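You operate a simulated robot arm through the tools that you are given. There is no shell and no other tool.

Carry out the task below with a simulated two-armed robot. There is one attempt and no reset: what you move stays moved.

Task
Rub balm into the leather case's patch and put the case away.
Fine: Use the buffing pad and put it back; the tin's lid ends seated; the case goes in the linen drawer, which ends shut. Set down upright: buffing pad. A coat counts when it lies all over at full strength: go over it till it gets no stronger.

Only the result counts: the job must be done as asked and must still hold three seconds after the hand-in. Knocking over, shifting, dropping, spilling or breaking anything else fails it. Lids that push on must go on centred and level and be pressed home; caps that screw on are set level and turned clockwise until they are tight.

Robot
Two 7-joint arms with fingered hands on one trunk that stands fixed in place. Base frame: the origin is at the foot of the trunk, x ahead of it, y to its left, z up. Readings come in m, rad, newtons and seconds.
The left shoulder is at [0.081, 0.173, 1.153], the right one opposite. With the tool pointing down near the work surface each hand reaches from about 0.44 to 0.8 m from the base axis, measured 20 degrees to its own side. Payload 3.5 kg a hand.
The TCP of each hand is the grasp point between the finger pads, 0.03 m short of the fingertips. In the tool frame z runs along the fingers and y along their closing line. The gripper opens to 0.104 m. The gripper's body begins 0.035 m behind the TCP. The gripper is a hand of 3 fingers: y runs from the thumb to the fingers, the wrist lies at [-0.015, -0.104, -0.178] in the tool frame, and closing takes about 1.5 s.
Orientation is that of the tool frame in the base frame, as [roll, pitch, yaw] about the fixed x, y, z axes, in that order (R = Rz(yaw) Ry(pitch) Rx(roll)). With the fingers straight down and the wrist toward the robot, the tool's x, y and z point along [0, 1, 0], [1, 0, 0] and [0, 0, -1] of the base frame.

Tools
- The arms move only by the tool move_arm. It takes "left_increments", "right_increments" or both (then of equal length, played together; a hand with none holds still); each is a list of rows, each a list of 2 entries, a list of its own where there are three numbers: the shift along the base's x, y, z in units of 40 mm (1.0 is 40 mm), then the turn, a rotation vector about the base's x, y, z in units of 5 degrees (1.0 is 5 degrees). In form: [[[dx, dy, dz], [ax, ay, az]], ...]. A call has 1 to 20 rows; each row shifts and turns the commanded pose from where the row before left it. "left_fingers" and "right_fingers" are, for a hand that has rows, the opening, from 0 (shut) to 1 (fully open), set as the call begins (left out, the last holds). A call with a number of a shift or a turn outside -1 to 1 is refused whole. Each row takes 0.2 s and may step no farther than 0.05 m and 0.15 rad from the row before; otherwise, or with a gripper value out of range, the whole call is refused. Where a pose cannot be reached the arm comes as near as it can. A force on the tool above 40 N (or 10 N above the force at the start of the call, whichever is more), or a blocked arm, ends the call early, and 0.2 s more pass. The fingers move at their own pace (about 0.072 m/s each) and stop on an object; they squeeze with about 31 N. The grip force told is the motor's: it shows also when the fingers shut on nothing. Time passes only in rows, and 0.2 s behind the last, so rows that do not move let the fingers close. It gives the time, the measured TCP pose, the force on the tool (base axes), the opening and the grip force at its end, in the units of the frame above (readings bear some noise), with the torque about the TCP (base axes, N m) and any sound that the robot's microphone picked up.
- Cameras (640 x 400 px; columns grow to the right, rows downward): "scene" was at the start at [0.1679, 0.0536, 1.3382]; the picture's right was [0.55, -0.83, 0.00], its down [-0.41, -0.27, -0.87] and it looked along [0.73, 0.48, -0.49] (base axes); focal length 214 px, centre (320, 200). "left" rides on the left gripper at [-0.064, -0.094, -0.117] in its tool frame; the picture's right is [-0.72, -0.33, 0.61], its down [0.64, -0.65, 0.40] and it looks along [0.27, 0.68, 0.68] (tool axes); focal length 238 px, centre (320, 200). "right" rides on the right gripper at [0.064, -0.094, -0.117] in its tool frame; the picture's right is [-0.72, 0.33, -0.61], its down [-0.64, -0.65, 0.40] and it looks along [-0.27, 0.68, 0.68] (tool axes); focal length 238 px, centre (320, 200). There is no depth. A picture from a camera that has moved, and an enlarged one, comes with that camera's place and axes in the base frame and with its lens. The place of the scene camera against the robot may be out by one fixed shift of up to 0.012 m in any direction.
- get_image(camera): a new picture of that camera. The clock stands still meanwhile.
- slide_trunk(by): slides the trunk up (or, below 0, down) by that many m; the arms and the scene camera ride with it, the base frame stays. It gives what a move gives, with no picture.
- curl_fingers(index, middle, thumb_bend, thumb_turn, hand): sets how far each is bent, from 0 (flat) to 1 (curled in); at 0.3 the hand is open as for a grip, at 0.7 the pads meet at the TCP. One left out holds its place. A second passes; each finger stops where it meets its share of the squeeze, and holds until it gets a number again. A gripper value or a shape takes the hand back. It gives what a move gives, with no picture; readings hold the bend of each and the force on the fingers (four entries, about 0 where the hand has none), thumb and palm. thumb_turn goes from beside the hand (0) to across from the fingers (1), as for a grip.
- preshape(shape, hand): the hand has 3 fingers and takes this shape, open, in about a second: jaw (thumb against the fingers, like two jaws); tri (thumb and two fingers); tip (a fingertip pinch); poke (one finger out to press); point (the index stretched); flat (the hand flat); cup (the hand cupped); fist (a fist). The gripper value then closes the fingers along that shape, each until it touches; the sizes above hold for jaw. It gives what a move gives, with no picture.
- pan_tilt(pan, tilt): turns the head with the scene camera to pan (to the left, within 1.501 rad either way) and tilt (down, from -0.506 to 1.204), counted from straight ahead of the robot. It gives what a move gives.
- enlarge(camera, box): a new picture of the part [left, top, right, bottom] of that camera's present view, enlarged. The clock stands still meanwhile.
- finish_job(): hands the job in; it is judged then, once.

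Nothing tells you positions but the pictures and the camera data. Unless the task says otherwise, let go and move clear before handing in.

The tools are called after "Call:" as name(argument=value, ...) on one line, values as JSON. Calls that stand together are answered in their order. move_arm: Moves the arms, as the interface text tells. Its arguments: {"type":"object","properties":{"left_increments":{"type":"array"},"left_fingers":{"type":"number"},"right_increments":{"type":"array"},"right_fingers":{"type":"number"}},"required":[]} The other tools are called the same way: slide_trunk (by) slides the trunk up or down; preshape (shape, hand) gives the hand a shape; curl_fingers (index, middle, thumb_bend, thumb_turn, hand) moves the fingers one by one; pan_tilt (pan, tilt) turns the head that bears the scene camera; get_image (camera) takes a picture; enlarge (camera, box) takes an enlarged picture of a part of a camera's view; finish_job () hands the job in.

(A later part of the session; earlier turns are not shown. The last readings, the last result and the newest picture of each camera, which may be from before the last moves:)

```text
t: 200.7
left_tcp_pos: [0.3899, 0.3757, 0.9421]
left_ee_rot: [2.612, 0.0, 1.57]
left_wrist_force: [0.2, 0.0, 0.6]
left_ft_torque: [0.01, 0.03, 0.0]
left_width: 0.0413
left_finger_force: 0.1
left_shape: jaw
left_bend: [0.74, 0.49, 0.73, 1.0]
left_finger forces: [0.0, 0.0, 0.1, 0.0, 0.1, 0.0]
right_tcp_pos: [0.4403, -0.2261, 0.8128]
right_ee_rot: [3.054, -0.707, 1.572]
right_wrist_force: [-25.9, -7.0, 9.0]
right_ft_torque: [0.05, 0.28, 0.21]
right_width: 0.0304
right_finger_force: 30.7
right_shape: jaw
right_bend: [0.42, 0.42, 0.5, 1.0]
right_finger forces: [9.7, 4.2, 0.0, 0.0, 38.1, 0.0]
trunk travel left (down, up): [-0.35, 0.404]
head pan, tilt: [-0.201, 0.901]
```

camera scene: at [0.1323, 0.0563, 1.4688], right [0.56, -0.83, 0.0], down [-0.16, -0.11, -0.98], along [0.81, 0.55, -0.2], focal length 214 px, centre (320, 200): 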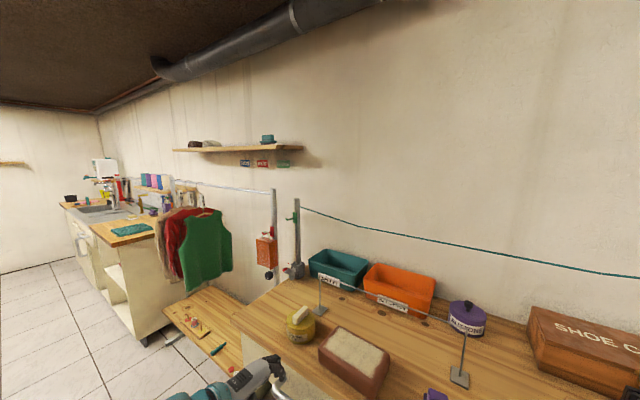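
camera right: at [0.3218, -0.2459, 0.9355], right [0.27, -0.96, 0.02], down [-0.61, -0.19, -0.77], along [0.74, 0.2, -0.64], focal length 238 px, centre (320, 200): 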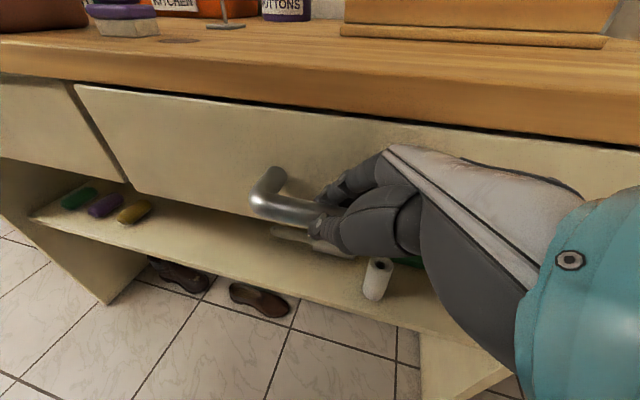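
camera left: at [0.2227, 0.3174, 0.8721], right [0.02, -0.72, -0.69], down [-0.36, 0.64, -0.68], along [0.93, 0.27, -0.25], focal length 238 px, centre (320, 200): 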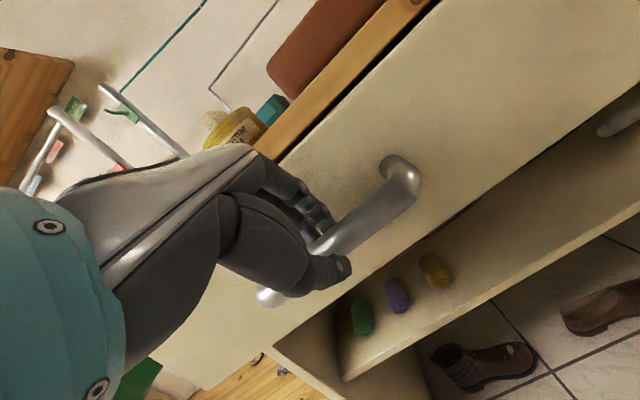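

The sock drawer is firmly shut. Release: open partway, rise above the bar, then back away.

Call:
move_arm(right_increments=[[[-0.08, 0, 0], [0, 0, 0]], [[0, 0, 0], [0, 0, 0]], [[0, 0, 0], [0, 0, 0]], [[0, 0, 0], [0, 0, 0]], [[0, 0, 0], [0, 0, 0]]], right_fingers=0.74)

Call:
move_arm(right_increments=[[[0, 0, 0.4], [0, 0, 0]], [[0, 0, 0.6], [0, 0, 0]], [[0, 0, 0.4], [0, 0, 0]], [[-0.6, 0, 0.2], [0, 0, 0]], [[-0.6, 0, 0.5], [0, 0, 0]], [[0, -0.5, 0.8], [0, 0, 0]], [[0, -0.5, 0.8], [0, 0, 0]]])

Call:
enlarge(camera="scene", box=[220, 160, 430, 280])

```text
t: 201.9
left_tcp_pos: [0.3924, 0.3764, 0.9398]
left_ee_rot: [2.614, 0.001, 1.569]
left_wrist_force: [0.4, -0.9, -0.2]
left_ft_torque: [-0.01, 0.0, -0.02]
left_width: 0.0413
left_finger_force: 0.0
left_shape: jaw
left_bend: [0.74, 0.49, 0.73, 1.0]
left_finger forces: [0.0, 0.0, 0.1, 0.0, 0.0, 0.1]
right_tcp_pos: [0.4409, -0.2246, 0.8124]
right_ee_rot: [3.053, -0.709, 1.572]
right_wrist_force: [-0.1, 0.3, 0.0]
right_ft_torque: [0.01, -0.02, -0.01]
right_width: 0.077
right_finger_force: 0.0
right_shape: jaw
right_bend: [0.27, 0.36, 0.55, 0.99]
right_finger forces: [0.1, 0.0, 0.0, 0.0, 0.0, 0.0]
trunk travel left (down, up): [-0.35, 0.404]
head pan, tilt: [-0.201, 0.901]
```

```text
t: 203.5
left_tcp_pos: [0.3923, 0.3772, 0.9404]
left_ee_rot: [2.614, 0.002, 1.567]
left_wrist_force: [0.1, 0.2, -0.9]
left_ft_torque: [-0.01, 0.04, -0.04]
left_width: 0.0414
left_finger_force: 0.0
left_shape: jaw
left_bend: [0.74, 0.49, 0.73, 1.0]
left_finger forces: [0.0, 0.0, 0.0, 0.0, 0.1, 0.0]
right_tcp_pos: [0.3929, -0.2636, 0.9618]
right_ee_rot: [3.057, -0.711, 1.57]
right_wrist_force: [0.5, 0.4, 0.2]
right_ft_torque: [-0.04, 0.03, -0.01]
right_width: 0.0768
right_finger_force: 0.1
right_shape: jaw
right_bend: [0.27, 0.36, 0.55, 0.99]
right_finger forces: [0.0, 0.0, 0.1, 0.1, 0.0, 0.1]
trunk travel left (down, up): [-0.35, 0.404]
head pan, tilt: [-0.201, 0.901]
```

```text
3.05 times, centred on (325, 220) of scene
camera zoom: at [0.1289, -0.0111, 1.4073], right [-0.2, -0.98, 0.0], down [-0.77, 0.16, -0.62], along [0.61, -0.12, -0.78], focal length 654 px, centre (305, 139)
```

zoom: 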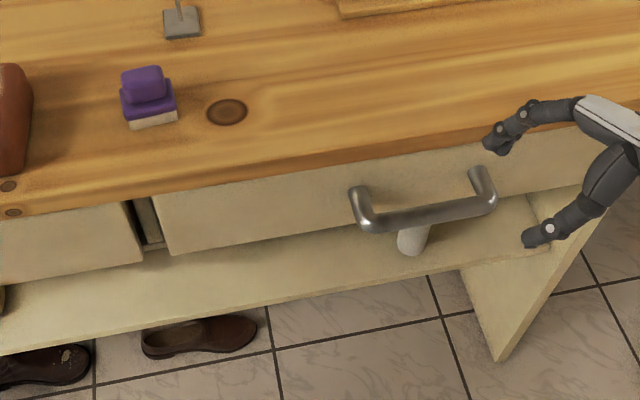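

The sock drawer is shut. Now move the right hand out of the way and take the left drawer's handle again along the same path.

Call:
move_arm(left_increments=[[[0.41, 0, -0.75], [0, 0, 0]], [[0.41, 0, -0.76], [0, 0, 0]], [[0.41, 0, -0.76], [0, 0, 0]], [[0.4, 0, -0.76], [0, 0, 0]], [[0, 0, 0], [0, 0, 0]]], right_increments=[[[0, -0.6, 0.9], [0, 0, 0]], [[0, -0.6, 0.9], [0, 0, 0]], [[0, -0.6, 0.9], [0, 0, 0]], [[0, -0.6, 0.9], [0, 0, 0]], [[0, -0.6, 0.9], [0, 0, 0]]])

Call:
enlarge(camera="left", box=[250, 160, 480, 340])

```text
t: 204.7
left_tcp_pos: [0.4585, 0.3762, 0.8193]
left_ee_rot: [2.614, 0.002, 1.568]
left_wrist_force: [-0.5, 0.0, -0.4]
left_ft_torque: [0.0, 0.0, -0.03]
left_width: 0.0411
left_finger_force: 0.1
left_shape: jaw
left_bend: [0.74, 0.49, 0.73, 1.0]
left_finger forces: [0.0, 0.0, 0.1, 0.0, 0.0, 0.0]
right_tcp_pos: [0.3929, -0.3858, 1.1417]
right_ee_rot: [3.055, -0.708, 1.572]
right_wrist_force: [-0.5, 0.3, -0.2]
right_ft_torque: [0.04, -0.02, 0.01]
right_width: 0.0768
right_finger_force: 0.0
right_shape: jaw
right_bend: [0.27, 0.36, 0.55, 0.99]
right_finger forces: [0.0, 0.0, 0.1, 0.0, 0.0, 0.0]
trunk travel left (down, up): [-0.35, 0.404]
head pan, tilt: [-0.201, 0.901]
```

```text
2.22 times, centred on (365, 250) of left
camera zoom: at [0.3161, 0.3159, 0.8738], right [0.02, -0.72, -0.69], down [-0.36, 0.64, -0.68], along [0.93, 0.27, -0.24], focal length 530 px, centre (220, 89)
```

zoom: 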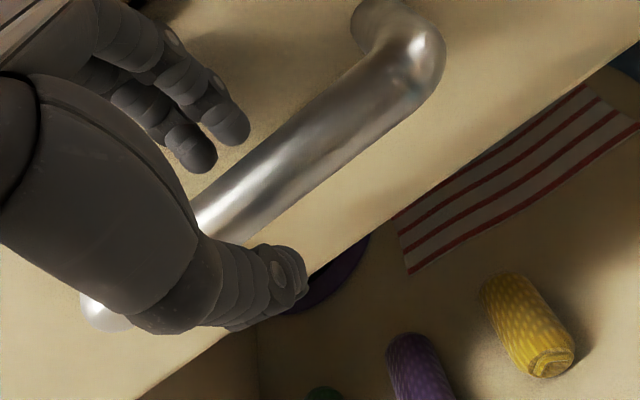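

Call:
move_arm(left_increments=[[[0, 0, 0], [0, 0, 0]], [[0, 0, 0], [0, 0, 0]], [[0, 0, 0], [0, 0, 0]], [[0, 0, 0], [0, 0, 0]], [[0, 0, 0], [0, 0, 0]]], left_fingers=0)

Call:
move_arm(left_increments=[[[-0.1, 0, 0], [0, 0, 0]], [[-0.2, 0, 0], [0, 0, 0]], [[-0.25, 0, 0], [0, 0, 0]], [[-0.25, 0, 0], [0, 0, 0]], [[-0.25, 0, 0], [0, 0, 0]], [[-0.25, 0, 0], [0, 0, 0]], [[-0.25, 0, 0], [0, 0, 0]], [[-0.25, 0, 0], [0, 0, 0]], [[-0.25, 0, 0], [0, 0, 0]], [[-0.25, 0, 0], [0, 0, 0]], [[-0.25, 0, 0], [0, 0, 0]], [[-0.25, 0, 0], [0, 0, 0]], [[-0.25, 0, 0], [0, 0, 0]], [[-0.25, 0, 0], [0, 0, 0]], [[-0.25, 0, 0], [0, 0, 0]], [[-0.25, 0, 0], [0, 0, 0]], [[-0.2, 0, 0], [0, 0, 0]], [[-0.1, 0, 0], [0, 0, 0]], [[0, 0, 0], [0, 0, 0]]])

Call:
pan_tilt(pan=0.4, tilt=1.0)

Call:
get_image(camera="scene")

```text
t: 205.9
left_tcp_pos: [0.4578, 0.3752, 0.8189]
left_ee_rot: [2.616, 0.0, 1.568]
left_wrist_force: [0.9, -1.1, -3.2]
left_ft_torque: [-0.02, 0.02, -0.01]
left_width: 0.0168
left_finger_force: 31.1
left_shape: jaw
left_bend: [0.73, 0.62, 0.74, 1.0]
left_finger forces: [17.9, 9.4, 0.0, 0.0, 28.2, 0.0]
right_tcp_pos: [0.3949, -0.3864, 1.1405]
right_ee_rot: [3.053, -0.708, 1.572]
right_wrist_force: [1.1, 0.6, 0.8]
right_ft_torque: [0.0, 0.02, 0.0]
right_width: 0.0769
right_finger_force: 0.0
right_shape: jaw
right_bend: [0.27, 0.36, 0.55, 0.99]
right_finger forces: [0.0, 0.1, 0.1, 0.1, 0.0, 0.0]
trunk travel left (down, up): [-0.35, 0.404]
head pan, tilt: [-0.201, 0.901]
```

```text
t: 209.9
left_tcp_pos: [0.2927, 0.3758, 0.8195]
left_ee_rot: [2.615, 0.001, 1.568]
left_wrist_force: [1.6, -6.3, -6.2]
left_ft_torque: [-0.05, 0.06, -0.09]
left_width: 0.0163
left_finger_force: 31.6
left_shape: jaw
left_bend: [0.73, 0.62, 0.74, 1.0]
left_finger forces: [17.4, 9.1, 0.0, 0.0, 29.0, 0.1]
right_tcp_pos: [0.394, -0.3866, 1.1408]
right_ee_rot: [3.053, -0.707, 1.572]
right_wrist_force: [-0.6, 0.3, -0.4]
right_ft_torque: [-0.03, 0.0, 0.0]
right_width: 0.0767
right_finger_force: 0.1
right_shape: jaw
right_bend: [0.27, 0.36, 0.55, 0.99]
right_finger forces: [0.0, 0.0, 0.0, 0.0, 0.0, 0.1]
trunk travel left (down, up): [-0.35, 0.404]
head pan, tilt: [-0.201, 0.901]
```

```text
t: 210.9
left_tcp_pos: [0.2933, 0.3775, 0.8193]
left_ee_rot: [2.616, 0.003, 1.568]
left_wrist_force: [-0.8, -5.6, -8.3]
left_ft_torque: [-0.09, 0.08, -0.08]
left_width: 0.0165
left_finger_force: 30.4
left_shape: jaw
left_bend: [0.73, 0.62, 0.74, 1.0]
left_finger forces: [17.4, 8.9, 0.1, 0.0, 30.0, 0.0]
right_tcp_pos: [0.3952, -0.3857, 1.1413]
right_ee_rot: [3.053, -0.709, 1.573]
right_wrist_force: [0.1, 0.3, -0.2]
right_ft_torque: [0.02, 0.0, 0.0]
right_width: 0.0769
right_finger_force: 0.0
right_shape: jaw
right_bend: [0.27, 0.36, 0.55, 0.99]
right_finger forces: [0.1, 0.0, 0.0, 0.0, 0.0, 0.0]
trunk travel left (down, up): [-0.35, 0.404]
head pan, tilt: [0.4, 1.0]
```

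```text
taken
camera scene: at [0.1196, 0.0306, 1.4], right [0.39, -0.92, 0.0], down [-0.78, -0.33, -0.54], along [0.5, 0.21, -0.84], focal length 214 px, centre (320, 200)
```

scene: 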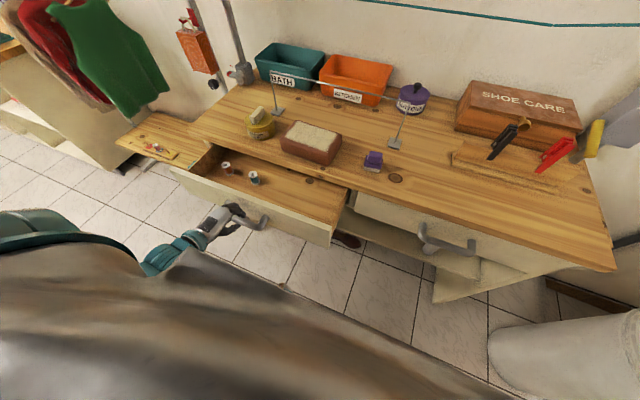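

Opened 16.5 cm. Take a closer look inside.

Call:
enlarge(camera="scene", box=[160, 120, 370, 250])

```text
3.05 times, centred on (265, 185) of scene
camera zoom: at [0.1196, 0.0306, 1.4], right [0.39, -0.92, 0.0], down [-0.78, -0.33, -0.54], along [0.5, 0.21, -0.84], focal length 654 px, centre (488, 246)
```

zoom: 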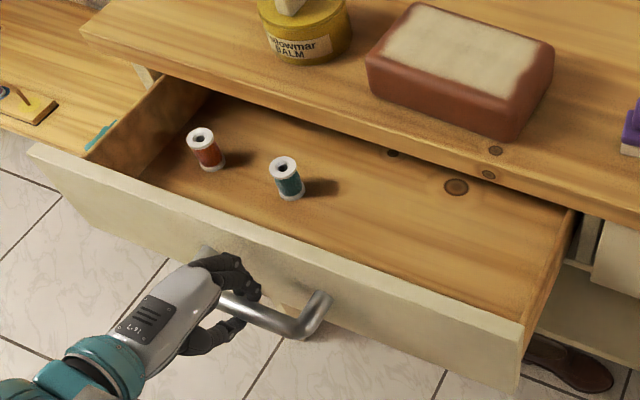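

Call:
move_arm(left_increments=[[[-0.15, 0, 0], [0, 0, 0]], [[-0.25, 0, 0], [0, 0, 0]], [[-0.25, 0, 0], [0, 0, 0]], [[-0.25, 0, 0], [0, 0, 0]], [[-0.2, 0, 0], [0, 0, 0]], [[-0.1, 0, 0], [0, 0, 0]], [[0, 0, 0], [0, 0, 0]]])

Call:
enlarge(camera="scene", box=[160, 120, 370, 250])

```text
t: 212.5
left_tcp_pos: [0.2467, 0.3764, 0.8191]
left_ee_rot: [2.614, 0.001, 1.568]
left_wrist_force: [1.2, -4.6, -6.1]
left_ft_torque: [-0.04, 0.07, -0.09]
left_width: 0.0165
left_finger_force: 30.7
left_shape: jaw
left_bend: [0.73, 0.62, 0.74, 1.0]
left_finger forces: [17.9, 9.5, 0.1, 0.1, 29.4, 0.0]
right_tcp_pos: [0.3941, -0.3866, 1.141]
right_ee_rot: [3.054, -0.708, 1.571]
right_wrist_force: [0.3, 0.5, -0.5]
right_ft_torque: [-0.03, 0.0, -0.03]
right_width: 0.0769
right_finger_force: 0.1
right_shape: jaw
right_bend: [0.27, 0.36, 0.55, 0.99]
right_finger forces: [0.0, 0.0, 0.2, 0.0, 0.0, 0.0]
trunk travel left (down, up): [-0.35, 0.404]
head pan, tilt: [0.4, 1.0]
```

```text
3.05 times, centred on (265, 185) of scene
camera zoom: at [0.1197, 0.0307, 1.4], right [0.39, -0.92, 0.0], down [-0.78, -0.33, -0.54], along [0.5, 0.21, -0.84], focal length 654 px, centre (488, 246)
```

zoom: 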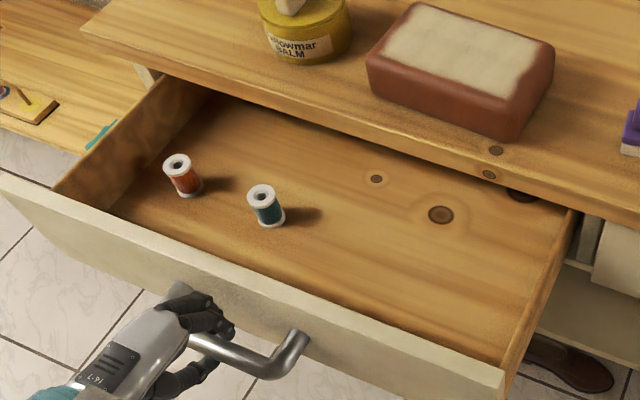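

Call:
move_arm(left_increments=[[[-0.15, 0, 0], [0, 0, 0]], [[-0.25, 0, 0], [0, 0, 0]], [[-0.25, 0, 0], [0, 0, 0]], [[-0.1, 0, 0], [0, 0, 0]], [[0, 0, 0], [0, 0, 0]]])

Call:
enlarge(camera="scene", box=[160, 120, 370, 250])

```text
t: 213.7
left_tcp_pos: [0.2154, 0.3769, 0.8192]
left_ee_rot: [2.615, 0.003, 1.568]
left_wrist_force: [2.1, -6.5, -8.8]
left_ft_torque: [-0.08, 0.06, -0.11]
left_width: 0.0163
left_finger_force: 30.8
left_shape: jaw
left_bend: [0.73, 0.62, 0.74, 1.0]
left_finger forces: [17.4, 9.0, 0.1, 0.1, 29.6, 0.0]
right_tcp_pos: [0.3952, -0.3861, 1.141]
right_ee_rot: [3.057, -0.709, 1.569]
right_wrist_force: [-0.1, -0.5, -0.1]
right_ft_torque: [-0.02, -0.02, -0.03]
right_width: 0.0767
right_finger_force: 0.1
right_shape: jaw
right_bend: [0.27, 0.36, 0.55, 0.99]
right_finger forces: [0.0, 0.0, 0.0, 0.1, 0.0, 0.0]
trunk travel left (down, up): [-0.35, 0.404]
head pan, tilt: [0.4, 1.0]
```

```text
3.05 times, centred on (265, 185) of scene
camera zoom: at [0.1197, 0.0306, 1.3999], right [0.39, -0.92, 0.0], down [-0.78, -0.33, -0.54], along [0.5, 0.21, -0.84], focal length 654 px, centre (488, 246)
```

zoom: 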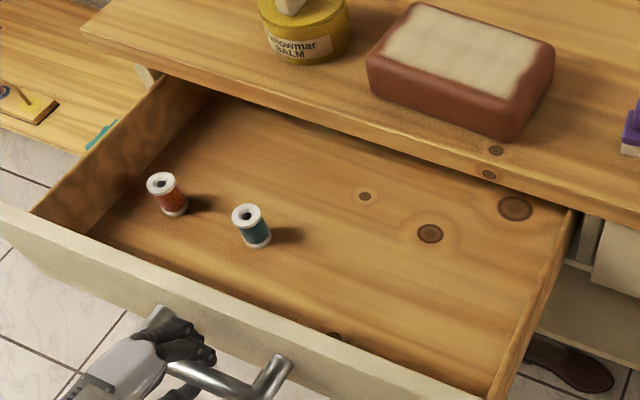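

The drawer is open 24 cm with plenty of free room at the right. Release the handle gently and back off upward.

Call:
move_arm(left_increments=[[[0, 0, 0], [0, 0, 0]], [[0, 0, 0], [0, 0, 0]], [[0, 0, 0], [0, 0, 0]], [[0, 0, 0], [0, 0, 0]]], left_fingers=0.42)

Call:
move_arm(left_increments=[[[-0.2, 0, 0.35], [0, 0, 0]], [[-0.25, 0, 0.45], [0, 0, 0]], [[-0.25, 0, 0.6], [0, 0, 0]], [[-0.1, 0, 0.9], [0, 0, 0]], [[0, 0, 0.9], [0, 0, 0]], [[0, 0, 0.9], [0, 0, 0]]])

Call:
get_image(camera="scene")

Call:
get_image(camera="left")

```text
t: 214.7
left_tcp_pos: [0.2164, 0.3769, 0.8203]
left_ee_rot: [2.614, 0.002, 1.568]
left_wrist_force: [0.0, 0.6, 0.1]
left_ft_torque: [0.0, 0.01, 0.02]
left_width: 0.0436
left_finger_force: 0.1
left_shape: jaw
left_bend: [0.74, 0.48, 0.72, 1.0]
left_finger forces: [0.0, 0.0, 0.1, 0.1, 0.0, 0.0]
right_tcp_pos: [0.3942, -0.3863, 1.1391]
right_ee_rot: [3.055, -0.708, 1.572]
right_wrist_force: [0.2, -0.6, -0.3]
right_ft_torque: [0.05, -0.02, 0.0]
right_width: 0.0768
right_finger_force: 0.1
right_shape: jaw
right_bend: [0.27, 0.36, 0.55, 0.99]
right_finger forces: [0.1, 0.1, 0.0, 0.1, 0.0, 0.1]
trunk travel left (down, up): [-0.35, 0.404]
head pan, tilt: [0.4, 1.0]
```

```text
t: 216.1
left_tcp_pos: [0.1831, 0.3795, 0.9793]
left_ee_rot: [2.617, 0.0, 1.569]
left_wrist_force: [-0.2, -1.2, -0.4]
left_ft_torque: [-0.02, -0.02, -0.02]
left_width: 0.0435
left_finger_force: 0.1
left_shape: jaw
left_bend: [0.74, 0.48, 0.72, 1.0]
left_finger forces: [0.0, 0.1, 0.1, 0.0, 0.1, 0.0]
left hand out of reach, approached as far as the arm can: row 3
right_tcp_pos: [0.393, -0.3861, 1.1417]
right_ee_rot: [3.052, -0.708, 1.573]
right_wrist_force: [-0.7, -0.9, 0.3]
right_ft_torque: [0.0, -0.03, -0.01]
right_width: 0.0769
right_finger_force: 0.0
right_shape: jaw
right_bend: [0.27, 0.36, 0.55, 0.99]
right_finger forces: [0.0, 0.0, 0.0, 0.0, 0.0, 0.0]
trunk travel left (down, up): [-0.35, 0.404]
head pan, tilt: [0.4, 1.0]
```

```text
taken
camera scene: at [0.1193, 0.0304, 1.4], right [0.39, -0.92, 0.0], down [-0.78, -0.33, -0.54], along [0.5, 0.21, -0.84], focal length 214 px, centre (320, 200)
```

scene: 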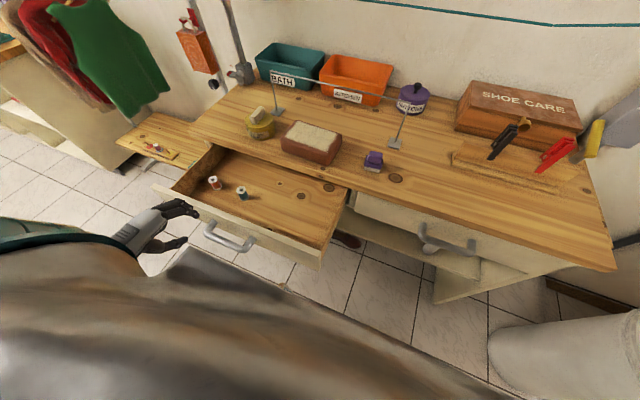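

```text
taken
camera left: at [0.0416, 0.317, 1.0348], right [0.02, -0.72, -0.69], down [-0.36, 0.64, -0.68], along [0.93, 0.27, -0.24], focal length 238 px, centre (320, 200)
```

left: 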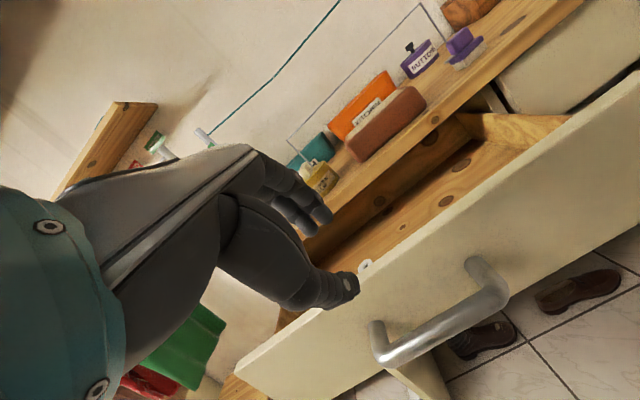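

The drawer stays open and the hand is clear. Now move the left hand over the case, vertical and matched to its -4° yaw.

Call:
move_arm(left_increments=[[[0.3, -0.2, 0.7], [0, 1, 0]], [[0.6, -0.3, 0.7], [0, 1, 0]], [[0.6, -0.3, 0.7], [0, 1, 0]], [[0.7, -0.3, 0.4], [0, 1, 0]], [[0.7, -0.3, 0.4], [0, 1, 0]], [[0.7, -0.3, 0.3], [0, 1, 0]], [[0.9, -0.2, 0], [0, 0, -0.4]], [[0.9, -0.2, 0], [0, 0, -0.4]], [[0.9, -0.2, 0], [0, 0, 0]], [[0.9, -0.2, 0], [0, 0, 0]], [[0.9, -0.2, 0], [0, 0, 0]], [[0.9, -0.2, 0], [0, 0, 0]], [[0.9, -0.2, 0], [0, 0, 0]]], left_fingers=1)

Call:
pan_tilt(pan=0.3, tilt=0.85)

Call:
get_image(camera="scene")

Call:
get_image(camera="left")

```text
t: 218.9
left_tcp_pos: [0.5902, 0.352, 1.0405]
left_ee_rot: [3.14, 0.003, 1.5]
left_wrist_force: [0.0, -0.1, 0.3]
left_ft_torque: [0.02, 0.06, -0.02]
left_width: 0.1036
left_finger_force: 0.0
left_shape: jaw
left_bend: [0.3, 0.3, 0.3, 0.98]
left_finger forces: [0.0, 0.0, 0.0, 0.0, 0.1, 0.0]
left hand out of reach, approached as far as the arm can: row 1, 2, 3, 4, 6
right_tcp_pos: [0.3943, -0.3865, 1.1394]
right_ee_rot: [3.056, -0.709, 1.572]
right_wrist_force: [-0.5, -0.3, 0.0]
right_ft_torque: [-0.01, -0.01, -0.02]
right_width: 0.077
right_finger_force: 0.1
right_shape: jaw
right_bend: [0.27, 0.36, 0.55, 0.99]
right_finger forces: [0.1, 0.0, 0.0, 0.1, 0.0, 0.0]
trunk travel left (down, up): [-0.35, 0.404]
head pan, tilt: [0.4, 1.0]
```

```text
t: 219.6
left_tcp_pos: [0.5886, 0.3526, 1.0408]
left_ee_rot: [3.139, 0.004, 1.499]
left_wrist_force: [-0.7, -0.9, -1.1]
left_ft_torque: [0.02, -0.04, 0.01]
left_width: 0.1039
left_finger_force: 0.1
left_shape: jaw
left_bend: [0.3, 0.3, 0.3, 0.98]
left_finger forces: [0.0, 0.0, 0.0, 0.1, 0.0, 0.1]
right_tcp_pos: [0.3947, -0.386, 1.1406]
right_ee_rot: [3.055, -0.708, 1.571]
right_wrist_force: [-0.3, 0.2, 0.8]
right_ft_torque: [0.02, -0.03, 0.0]
right_width: 0.077
right_finger_force: 0.1
right_shape: jaw
right_bend: [0.27, 0.36, 0.55, 0.99]
right_finger forces: [0.1, 0.0, 0.0, 0.0, 0.0, 0.0]
trunk travel left (down, up): [-0.35, 0.404]
head pan, tilt: [0.3, 0.85]
```

```text
taken
camera scene: at [0.1298, 0.0268, 1.4111], right [0.3, -0.96, 0.0], down [-0.72, -0.22, -0.66], along [0.63, 0.2, -0.75], focal length 214 px, centre (320, 200)
```

scene: 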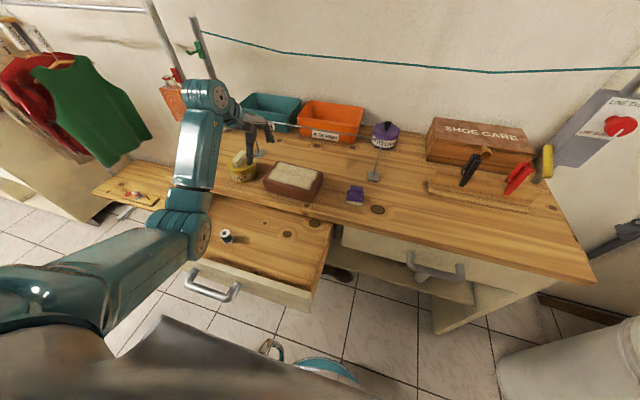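

```text
taken
camera left: at [0.4885, 0.2982, 1.1579], right [-0.37, -0.7, -0.61], down [-0.6, 0.68, -0.41], along [0.7, 0.22, -0.68], focal length 238 px, centre (320, 200)
```

left: 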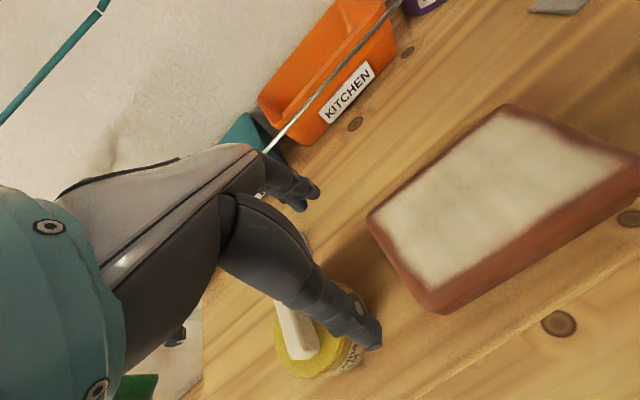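

The arm came over with its elbow low, hovering above the open drawer, which would be risky when descending. I'll raise the hand high to let the elbow swing back outward.

Call:
move_arm(left_increments=[[[-0.3, 0.3, 0.9], [0, 0, 0]], [[-0.3, 0.3, 0.9], [0, 0, 0]], [[-0.3, 0.3, 0.9], [0, 0, 0]], [[-0.3, 0.3, 0.9], [0, 0, 0]], [[-0.3, 0.3, 0.9], [0, 0, 0]], [[-0.3, 0, 0.9], [0, 0, 0]], [[-0.3, 0, 0.9], [0, 0, 0]], [[-0.3, 0, 0.9], [0, 0, 0]], [[-0.3, 0, 0.9], [0, 0, 0]], [[0, 0, 0.9], [0, 0, 0]]])

Call:
pan_tilt(pan=0.7, tilt=0.6)

Call:
get_image(camera="scene")

```text
t: 221.8
left_tcp_pos: [0.5327, 0.453, 1.3876]
left_ee_rot: [3.14, 0.003, 1.498]
left_wrist_force: [0.0, 0.2, -0.6]
left_ft_torque: [0.02, -0.03, -0.01]
left_width: 0.1038
left_finger_force: 0.1
left_shape: jaw
left_bend: [0.3, 0.3, 0.3, 0.98]
left_finger forces: [0.0, 0.1, 0.0, 0.0, 0.1, 0.0]
left hand out of reach, approached as far as the arm can: row 5, 6, 7, 8, 9
right_tcp_pos: [0.3945, -0.3869, 1.1395]
right_ee_rot: [3.056, -0.71, 1.572]
right_wrist_force: [0.2, 0.4, 0.0]
right_ft_torque: [-0.03, -0.02, 0.02]
right_width: 0.0769
right_finger_force: 0.1
right_shape: jaw
right_bend: [0.27, 0.36, 0.55, 0.99]
right_finger forces: [0.0, 0.0, 0.0, 0.0, 0.0, 0.0]
trunk travel left (down, up): [-0.35, 0.404]
head pan, tilt: [0.3, 0.85]
```

```text
t: 222.7
left_tcp_pos: [0.534, 0.4515, 1.3856]
left_ee_rot: [3.139, 0.002, 1.499]
left_wrist_force: [-1.0, 0.4, -0.1]
left_ft_torque: [0.03, 0.02, 0.01]
left_width: 0.1037
left_finger_force: 0.0
left_shape: jaw
left_bend: [0.3, 0.3, 0.3, 0.98]
left_finger forces: [0.0, 0.0, 0.1, 0.0, 0.0, 0.0]
right_tcp_pos: [0.3933, -0.3853, 1.1402]
right_ee_rot: [3.054, -0.711, 1.574]
right_wrist_force: [0.0, 0.2, -0.5]
right_ft_torque: [-0.01, 0.0, 0.0]
right_width: 0.077
right_finger_force: 0.1
right_shape: jaw
right_bend: [0.27, 0.36, 0.55, 0.99]
right_finger forces: [0.1, 0.0, 0.1, 0.0, 0.0, 0.0]
trunk travel left (down, up): [-0.35, 0.404]
head pan, tilt: [0.7, 0.6]
```

```text
taken
camera scene: at [0.1227, 0.0603, 1.432], right [0.64, -0.77, 0.0], down [-0.43, -0.36, -0.82], along [0.63, 0.53, -0.57], focal length 214 px, centre (320, 200)
```

scene: 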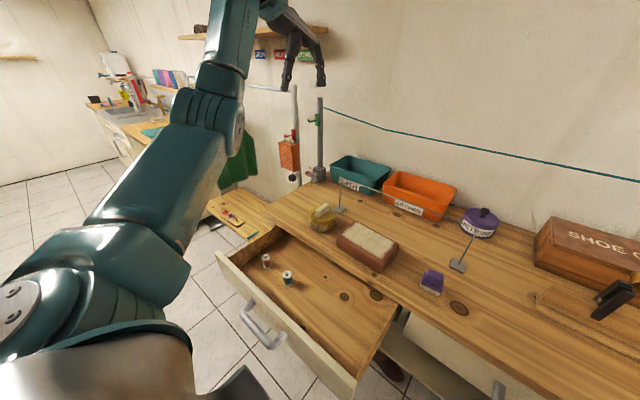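

Still elbow-low. Turning the hand to point right should swing the elbow outward; I'll do that up here where there's room, then turn back.

Call:
move_arm(left_increments=[[[-0.3, 0, 0], [0, 0, -1]], [[-0.3, 0, 0], [0, 0, -1]], [[-0.3, 0, 0], [0, 0, -1]], [[-0.3, 0, 0], [0, 0, -1]], [[-0.3, 0, 0], [0, 0, -1]], [[-0.2, 0, 0], [0, 0, -1]], [[-0.2, 0, 0], [0, 0, -1]], [[-0.2, 0, 0], [0, 0, -1]], [[0, 0, 0], [0, 0, -1]], [[0, 0, 0], [0, 0, -1]], [[0, 0, 0], [0, 0, -1]], [[0, 0, 0], [0, 0, -1]], [[0, 0, 0], [0, 0, -1]], [[0, 0, 0], [0, 0, -1]], [[0, 0, 0], [0, 0, -1]]])

Call:
get_image(camera="scene")

```text
t: 225.9
left_tcp_pos: [0.4509, 0.4526, 1.3895]
left_ee_rot: [3.14, 0.0, 0.411]
left_wrist_force: [-0.2, -0.1, -1.0]
left_ft_torque: [-0.02, 0.01, 0.02]
left_width: 0.1039
left_finger_force: 0.0
left_shape: jaw
left_bend: [0.3, 0.3, 0.3, 0.98]
left_finger forces: [0.1, 0.0, 0.0, 0.0, 0.0, 0.0]
left hand out of reach, approached as far as the arm can: row 14, 15
right_tcp_pos: [0.3944, -0.3862, 1.1407]
right_ee_rot: [3.053, -0.708, 1.573]
right_wrist_force: [-0.9, -0.2, 0.2]
right_ft_torque: [-0.02, -0.01, 0.03]
right_width: 0.0767
right_finger_force: 0.0
right_shape: jaw
right_bend: [0.27, 0.36, 0.55, 0.99]
right_finger forces: [0.1, 0.1, 0.0, 0.1, 0.0, 0.0]
trunk travel left (down, up): [-0.35, 0.404]
head pan, tilt: [0.7, 0.6]
```

```text
taken
camera scene: at [0.1227, 0.0605, 1.432], right [0.64, -0.77, 0.0], down [-0.43, -0.36, -0.83], along [0.63, 0.53, -0.56], focal length 214 px, centre (320, 200)
```

scene: 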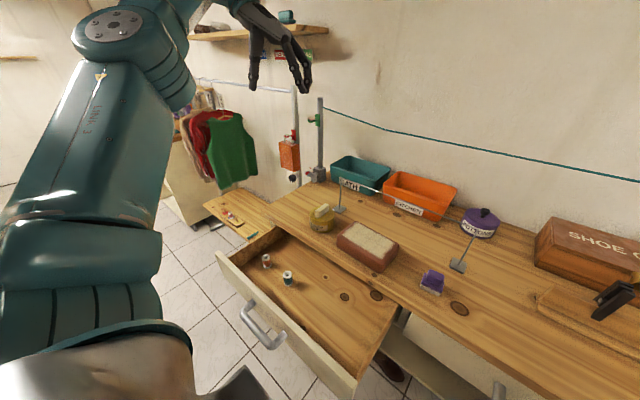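

The elbow is out now. Turn back while coming down over the case.

Call:
move_arm(left_increments=[[[0.254, -0.381, -0.6], [0, 0, 0.955]], [[0.254, -0.381, -0.6], [0, 0, 0.955]], [[0.254, -0.381, -0.6], [0, 0, 0.955]], [[0.254, -0.381, -0.6], [0, 0, 0.955]], [[0.254, -0.381, -0.6], [0, 0, 0.955]], [[0.254, -0.381, -0.6], [0, 0, 0.955]], [[0.254, -0.381, -0.6], [0, 0, 0.955]], [[0.254, -0.381, -0.6], [0, 0, 0.955]], [[0.254, -0.381, -0.6], [0, 0, 0.955]], [[0.254, -0.381, -0.6], [0, 0, 0.955]], [[0.254, -0.381, -0.6], [0, 0, 0.955]], [[0.254, -0.381, -0.6], [0, 0, 0.955]], [[0.254, -0.381, -0.4], [0, 0, 0.955]]])

Call:
get_image(camera="scene")

Call:
get_image(camera="left")

```text
t: 228.7
left_tcp_pos: [0.7073, 0.3451, 1.0938]
left_ee_rot: [3.138, 0.004, 1.488]
left_wrist_force: [-1.0, 0.5, 0.4]
left_ft_torque: [0.03, 0.02, 0.03]
left_width: 0.1039
left_finger_force: 0.0
left_shape: jaw
left_bend: [0.3, 0.3, 0.3, 0.98]
left_finger forces: [0.1, 0.1, 0.0, 0.1, 0.0, 0.1]
left hand out of reach, approached as far as the arm can: row 8, 9, 10, 11, 12, 13
right_tcp_pos: [0.3956, -0.3857, 1.141]
right_ee_rot: [3.056, -0.709, 1.57]
right_wrist_force: [-0.1, 0.3, 0.8]
right_ft_torque: [0.02, 0.0, 0.0]
right_width: 0.0769
right_finger_force: 0.0
right_shape: jaw
right_bend: [0.27, 0.36, 0.55, 0.99]
right_finger forces: [0.0, 0.0, 0.0, 0.0, 0.1, 0.0]
trunk travel left (down, up): [-0.35, 0.404]
head pan, tilt: [0.7, 0.6]
```

```text
taken
camera scene: at [0.1239, 0.0602, 1.4319], right [0.64, -0.77, 0.0], down [-0.43, -0.36, -0.82], along [0.63, 0.53, -0.57], focal length 214 px, centre (320, 200)
```

scene: 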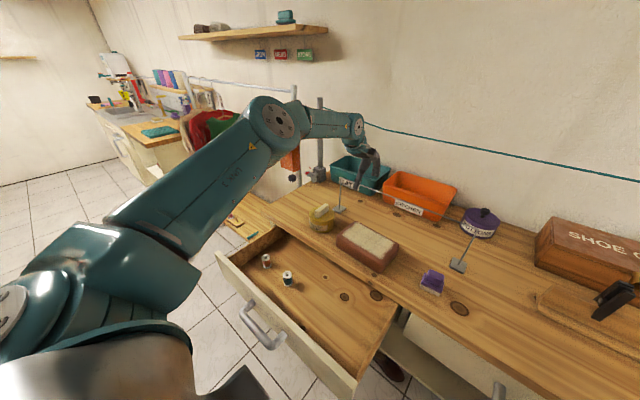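

```text
taken
camera left: at [0.6066, 0.2922, 1.2121], right [-0.38, -0.69, -0.61], down [-0.6, 0.69, -0.41], along [0.7, 0.21, -0.68], focal length 238 px, centre (320, 200)
```

left: 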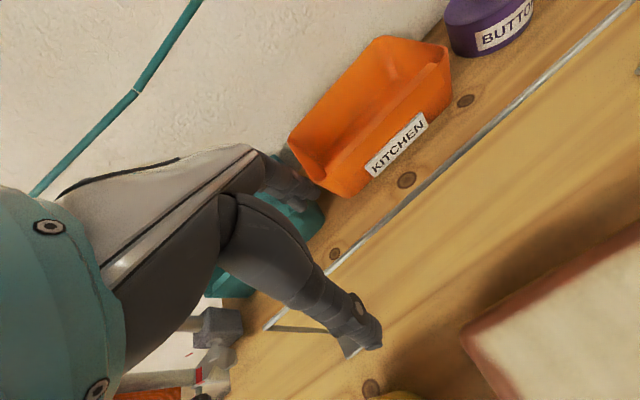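

The pose drifted too far forward, over the thin rail. Raise straight up first, then bring it back.

Call:
move_arm(left_increments=[[[0, 0, 0.5], [0, 0, 0]], [[0, 0, 0.9], [0, 0, 0]], [[-0.5, 0, 0.5], [0, 0, 0]]])

Call:
get_image(camera="left")

```text
t: 229.5
left_tcp_pos: [0.695, 0.3536, 1.1754]
left_ee_rot: [3.141, 0.005, 1.488]
left_wrist_force: [0.1, 0.5, 0.4]
left_ft_torque: [-0.01, 0.03, -0.02]
left_width: 0.1037
left_finger_force: 0.0
left_shape: jaw
left_bend: [0.3, 0.3, 0.3, 0.98]
left_finger forces: [0.0, 0.0, 0.0, 0.0, 0.0, 0.1]
left hand out of reach, approached as far as the arm can: row 3
right_tcp_pos: [0.3938, -0.3851, 1.1403]
right_ee_rot: [3.054, -0.706, 1.572]
right_wrist_force: [0.3, 0.6, -0.7]
right_ft_torque: [-0.01, -0.02, 0.01]
right_width: 0.0768
right_finger_force: 0.1
right_shape: jaw
right_bend: [0.27, 0.36, 0.55, 0.99]
right_finger forces: [0.0, 0.0, 0.0, 0.1, 0.0, 0.0]
trunk travel left (down, up): [-0.35, 0.404]
head pan, tilt: [0.7, 0.6]
```

```text
taken
camera left: at [0.5945, 0.3008, 1.2934], right [-0.38, -0.69, -0.61], down [-0.6, 0.69, -0.41], along [0.7, 0.21, -0.68], focal length 238 px, centre (320, 200)
```

left: 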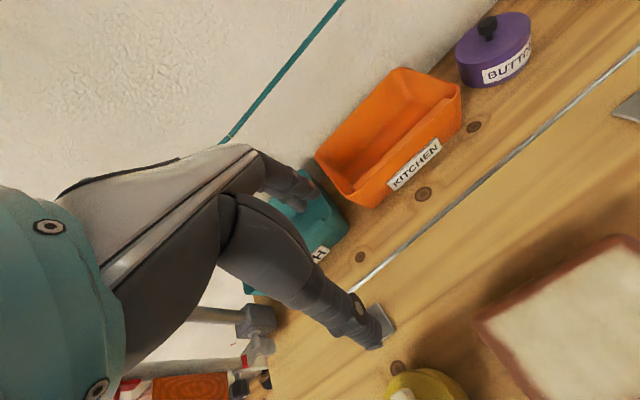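

Safe again. I'll retreat up and back toward the shoulder, then re-enter from the near-body pose that gave the compact elbow-down posture.

Call:
move_arm(left_increments=[[[-0.3, 0.2, 0.9], [0, 0, -1]], [[-0.3, 0.2, 0.9], [0, 0, -1]], [[-0.4, 0.2, 0.8], [0, 0, -1]], [[-0.6, 0.2, 0.5], [0, 0, -1]], [[-0.8, 0.2, 0.2], [0, 0, -1]], [[-0.9, 0.2, 0], [0, 0, -1]], [[-0.9, 0, 0], [0, 0, -0.5]], [[-0.9, 0, 0], [0, 0, 0]], [[-0.9, 0, 0], [0, 0, 0]]])

Call:
get_image(camera="scene")

```text
t: 231.5
left_tcp_pos: [0.4519, 0.4019, 1.3049]
left_ee_rot: [3.136, 0.0, 0.924]
left_wrist_force: [-0.1, -0.1, -0.3]
left_ft_torque: [-0.03, -0.02, 0.0]
left_width: 0.1037
left_finger_force: 0.1
left_shape: jaw
left_bend: [0.3, 0.3, 0.3, 0.97]
left_finger forces: [0.1, 0.0, 0.0, 0.0, 0.0, 0.0]
right_tcp_pos: [0.3947, -0.3859, 1.1412]
right_ee_rot: [3.054, -0.707, 1.573]
right_wrist_force: [0.0, 0.7, 0.3]
right_ft_torque: [-0.01, 0.0, 0.01]
right_width: 0.0768
right_finger_force: 0.2
right_shape: jaw
right_bend: [0.27, 0.36, 0.55, 0.99]
right_finger forces: [0.1, 0.1, 0.0, 0.0, 0.1, 0.0]
trunk travel left (down, up): [-0.35, 0.404]
head pan, tilt: [0.7, 0.6]
```

```text
taken
camera scene: at [0.122, 0.0608, 1.4321], right [0.64, -0.77, 0.0], down [-0.43, -0.36, -0.83], along [0.63, 0.53, -0.56], focal length 214 px, centre (320, 200)
```

scene: 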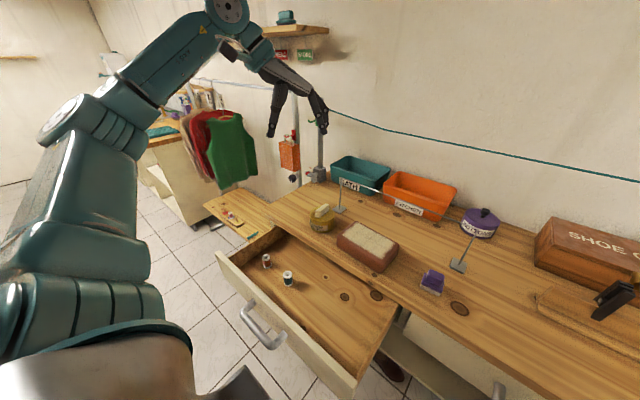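

This is a good posture. Turn the hand back to -4° here, then approach the case in steps.

Call:
move_arm(left_increments=[[[0, 0, 0], [0, 0, 0.95]], [[0, 0, 0], [0, 0, 0.95]], [[0, 0, 0], [0, 0, 0.95]], [[0, 0, 0], [0, 0, 0.95]], [[0, 0, 0], [0, 0, 0.95]], [[0, 0, 0], [0, 0, 0.95]], [[0, 0, 0], [0, 0, 0.9]], [[0.3, -0.5, -0.5], [0, 0, 0]], [[0.3, -0.5, -0.5], [0, 0, 0]], [[0.3, -0.5, -0.5], [0, 0, 0]]])

Call:
get_image(camera="scene")

```text
t: 233.7
left_tcp_pos: [0.5412, 0.4386, 1.2928]
left_ee_rot: [-3.138, -0.001, 1.382]
left_wrist_force: [-1.0, 0.3, -0.2]
left_ft_torque: [0.01, 0.01, 0.02]
left_width: 0.1039
left_finger_force: 0.1
left_shape: jaw
left_bend: [0.3, 0.3, 0.3, 0.98]
left_finger forces: [0.0, 0.1, 0.0, 0.0, 0.0, 0.0]
left hand out of reach, approached as far as the arm can: row 2, 3, 4, 5, 6, 7, 8, 9, 10
right_tcp_pos: [0.3946, -0.387, 1.1399]
right_ee_rot: [3.057, -0.708, 1.571]
right_wrist_force: [0.0, 0.7, 0.4]
right_ft_torque: [0.0, 0.0, 0.01]
right_width: 0.0771
right_finger_force: 0.1
right_shape: jaw
right_bend: [0.27, 0.36, 0.55, 0.99]
right_finger forces: [0.1, 0.0, 0.0, 0.1, 0.1, 0.0]
trunk travel left (down, up): [-0.35, 0.404]
head pan, tilt: [0.7, 0.6]
```

```text
taken
camera scene: at [0.1236, 0.0605, 1.4319], right [0.64, -0.77, 0.0], down [-0.43, -0.36, -0.82], along [0.63, 0.53, -0.57], focal length 214 px, centre (320, 200)
```

scene: 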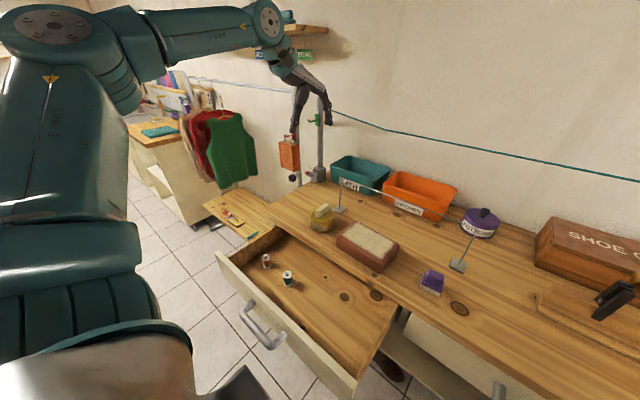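

Call:
move_arm(left_increments=[[[-0.6, 0, 0.1], [0, 0, -0.5]], [[-0.6, 0, 0.1], [0, 0, -0.5]], [[-0.6, 0, 0], [0, 0, -0.5]], [[-0.6, 0, 0], [0, 0, 0]], [[-0.6, 0, 0], [0, 0, 0]], [[-0.6, -0.2, 0], [0, 0, 0.5]], [[-0.6, -0.2, 0], [0, 0, 0.5]], [[-0.6, -0.2, 0], [0, 0, 0.5]]])

```text
t: 235.5
left_tcp_pos: [0.4058, 0.5232, 1.3213]
left_ee_rot: [3.14, -0.001, 1.381]
left_wrist_force: [0.6, -0.1, 0.0]
left_ft_torque: [-0.02, 0.02, -0.01]
left_width: 0.1039
left_finger_force: 0.0
left_shape: jaw
left_bend: [0.3, 0.3, 0.3, 0.98]
left_finger forces: [0.0, 0.0, 0.1, 0.1, 0.0, 0.0]
left hand out of reach, approached as far as the arm can: row 4, 5, 6, 7, 8
right_tcp_pos: [0.3949, -0.3862, 1.1403]
right_ee_rot: [3.055, -0.709, 1.573]
right_wrist_force: [-0.7, -0.2, -0.1]
right_ft_torque: [-0.05, 0.01, 0.03]
right_width: 0.0768
right_finger_force: 0.1
right_shape: jaw
right_bend: [0.27, 0.36, 0.55, 0.99]
right_finger forces: [0.0, 0.0, 0.0, 0.0, 0.0, 0.1]
trunk travel left (down, up): [-0.35, 0.404]
head pan, tilt: [0.7, 0.6]
```

Call:
pan_tilt(pan=1.0, tilt=0.5)

Call:
get_image(camera="scene")

```text
t: 236.3
left_tcp_pos: [0.4061, 0.5221, 1.3218]
left_ee_rot: [3.141, -0.002, 1.38]
left_wrist_force: [0.6, 0.8, -0.7]
left_ft_torque: [0.0, 0.02, 0.0]
left_width: 0.104
left_finger_force: 0.0
left_shape: jaw
left_bend: [0.3, 0.3, 0.3, 0.98]
left_finger forces: [0.1, 0.1, 0.0, 0.0, 0.0, 0.1]
right_tcp_pos: [0.3946, -0.3855, 1.1413]
right_ee_rot: [3.054, -0.708, 1.571]
right_wrist_force: [-1.1, 0.0, 0.4]
right_ft_torque: [-0.01, -0.01, -0.01]
right_width: 0.077
right_finger_force: 0.1
right_shape: jaw
right_bend: [0.27, 0.36, 0.55, 0.99]
right_finger forces: [0.1, 0.1, 0.0, 0.1, 0.0, 0.1]
trunk travel left (down, up): [-0.35, 0.404]
head pan, tilt: [1.0, 0.499]
```

```text
taken
camera scene: at [0.1043, 0.0802, 1.4411], right [0.84, -0.54, 0.0], down [-0.26, -0.4, -0.88], along [0.48, 0.74, -0.48], focal length 214 px, centre (320, 200)
```

scene: 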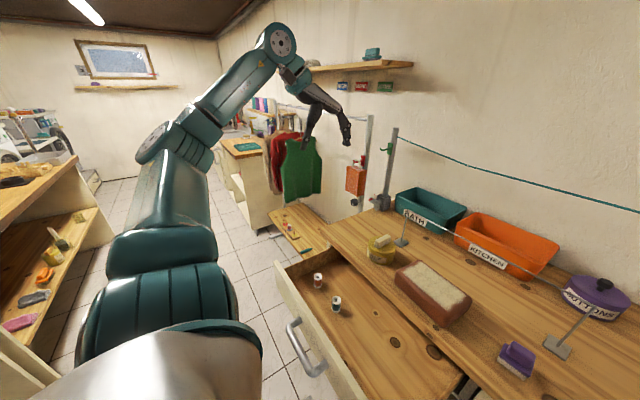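

Call:
move_arm(left_increments=[[[0, -0.5, -0.6], [0, 0, 0]], [[0, -0.5, -0.6], [0, 0, 0]], [[0, -0.5, -0.6], [0, 0, 0]], [[0, -0.5, -0.6], [0, 0, 0]]])

Call:
get_image(camera="scene")

```text
t: 237.3
left_tcp_pos: [0.3969, 0.5277, 1.2145]
left_ee_rot: [3.1, 0.101, 1.395]
left_wrist_force: [-0.3, -0.6, -3.6]
left_ft_torque: [-0.07, -0.07, 0.01]
left_width: 0.1041
left_finger_force: 0.2
left_shape: jaw
left_bend: [0.3, 0.3, 0.3, 0.98]
left_finger forces: [0.0, 0.0, 0.1, 0.1, 0.1, 0.1]
left hand out of reach, approached as far as the arm can: row 1, 2, 3, 4
right_tcp_pos: [0.3927, -0.3855, 1.1418]
right_ee_rot: [3.054, -0.708, 1.572]
right_wrist_force: [-0.2, -0.2, -0.6]
right_ft_torque: [0.03, 0.01, 0.0]
right_width: 0.0768
right_finger_force: 0.1
right_shape: jaw
right_bend: [0.27, 0.36, 0.55, 0.99]
right_finger forces: [0.0, 0.0, 0.0, 0.0, 0.1, 0.0]
trunk travel left (down, up): [-0.35, 0.404]
head pan, tilt: [1.0, 0.499]
```

```text
taken
camera scene: at [0.1021, 0.0798, 1.4413], right [0.84, -0.54, 0.0], down [-0.26, -0.4, -0.88], along [0.48, 0.74, -0.48], focal length 214 px, centre (320, 200)
```

scene: 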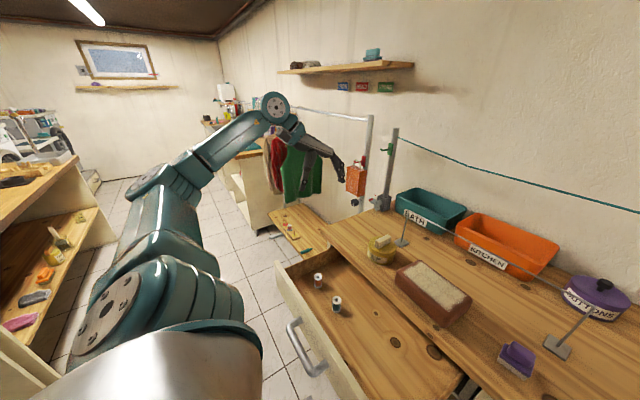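

The arm's posture is awkward in this branch. Before choosing how to recover, let me check the gap between the robot's body and the open drawer by looking straight down.

Call:
pan_tilt(pan=0.3, tilt=1.2)

Call:
get_image(camera="scene")

Call:
pan_tilt(pan=0.9, tilt=1.2)

Call:
get_image(camera="scene")

```text
t: 238.3
left_tcp_pos: [0.3989, 0.5284, 1.2187]
left_ee_rot: [3.09, 0.099, 1.394]
left_wrist_force: [-0.1, 0.1, 0.3]
left_ft_torque: [-0.02, -0.02, 0.01]
left_width: 0.104
left_finger_force: 0.0
left_shape: jaw
left_bend: [0.3, 0.3, 0.3, 0.98]
left_finger forces: [0.0, 0.0, 0.1, 0.0, 0.0, 0.1]
right_tcp_pos: [0.3931, -0.386, 1.1409]
right_ee_rot: [3.053, -0.709, 1.571]
right_wrist_force: [0.2, -0.4, -0.3]
right_ft_torque: [0.01, 0.0, -0.01]
right_width: 0.077
right_finger_force: 0.1
right_shape: jaw
right_bend: [0.27, 0.36, 0.55, 0.99]
right_finger forces: [0.0, 0.0, 0.0, 0.0, 0.0, 0.0]
trunk travel left (down, up): [-0.35, 0.404]
head pan, tilt: [0.3, 1.201]
```

```text
taken
camera scene: at [0.1087, 0.0203, 1.3875], right [0.3, -0.96, 0.0], down [-0.89, -0.28, -0.36], along [0.35, 0.11, -0.93], focal length 214 px, centre (320, 200)
```

scene: 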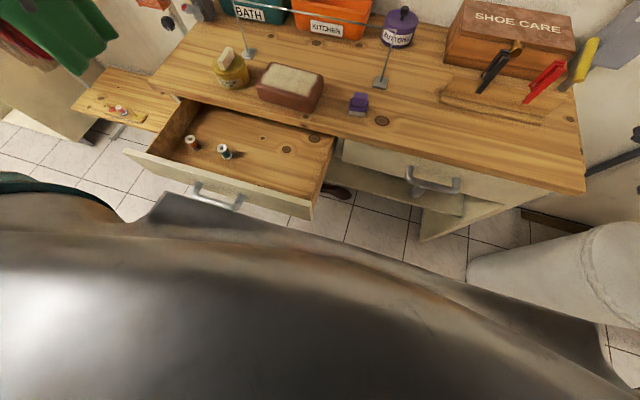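

```text
t: 239.3
left_tcp_pos: [0.399, 0.5274, 1.2189]
left_ee_rot: [3.09, 0.1, 1.393]
left_wrist_force: [0.5, 0.6, 0.4]
left_ft_torque: [-0.01, 0.02, -0.03]
left_width: 0.1038
left_finger_force: 0.1
left_shape: jaw
left_bend: [0.3, 0.3, 0.3, 0.98]
left_finger forces: [0.0, 0.0, 0.0, 0.0, 0.0, 0.0]
right_tcp_pos: [0.3945, -0.3859, 1.1413]
right_ee_rot: [3.052, -0.709, 1.573]
right_wrist_force: [-0.4, 0.9, 0.0]
right_ft_torque: [-0.01, -0.01, -0.02]
right_width: 0.0769
right_finger_force: 0.0
right_shape: jaw
right_bend: [0.27, 0.36, 0.55, 0.99]
right_finger forces: [0.0, 0.0, 0.0, 0.1, 0.0, 0.0]
trunk travel left (down, up): [-0.35, 0.404]
head pan, tilt: [0.901, 1.201]
```

```text
taken
camera scene: at [0.0899, 0.0474, 1.3874], right [0.78, -0.62, 0.0], down [-0.58, -0.73, -0.36], along [0.23, 0.28, -0.93], focal length 214 px, centre (320, 200)
```

scene: 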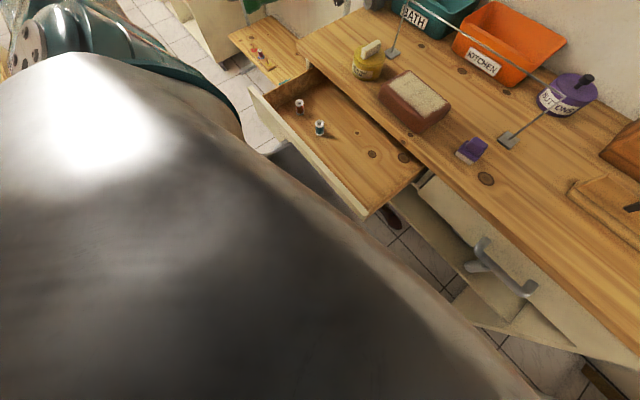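

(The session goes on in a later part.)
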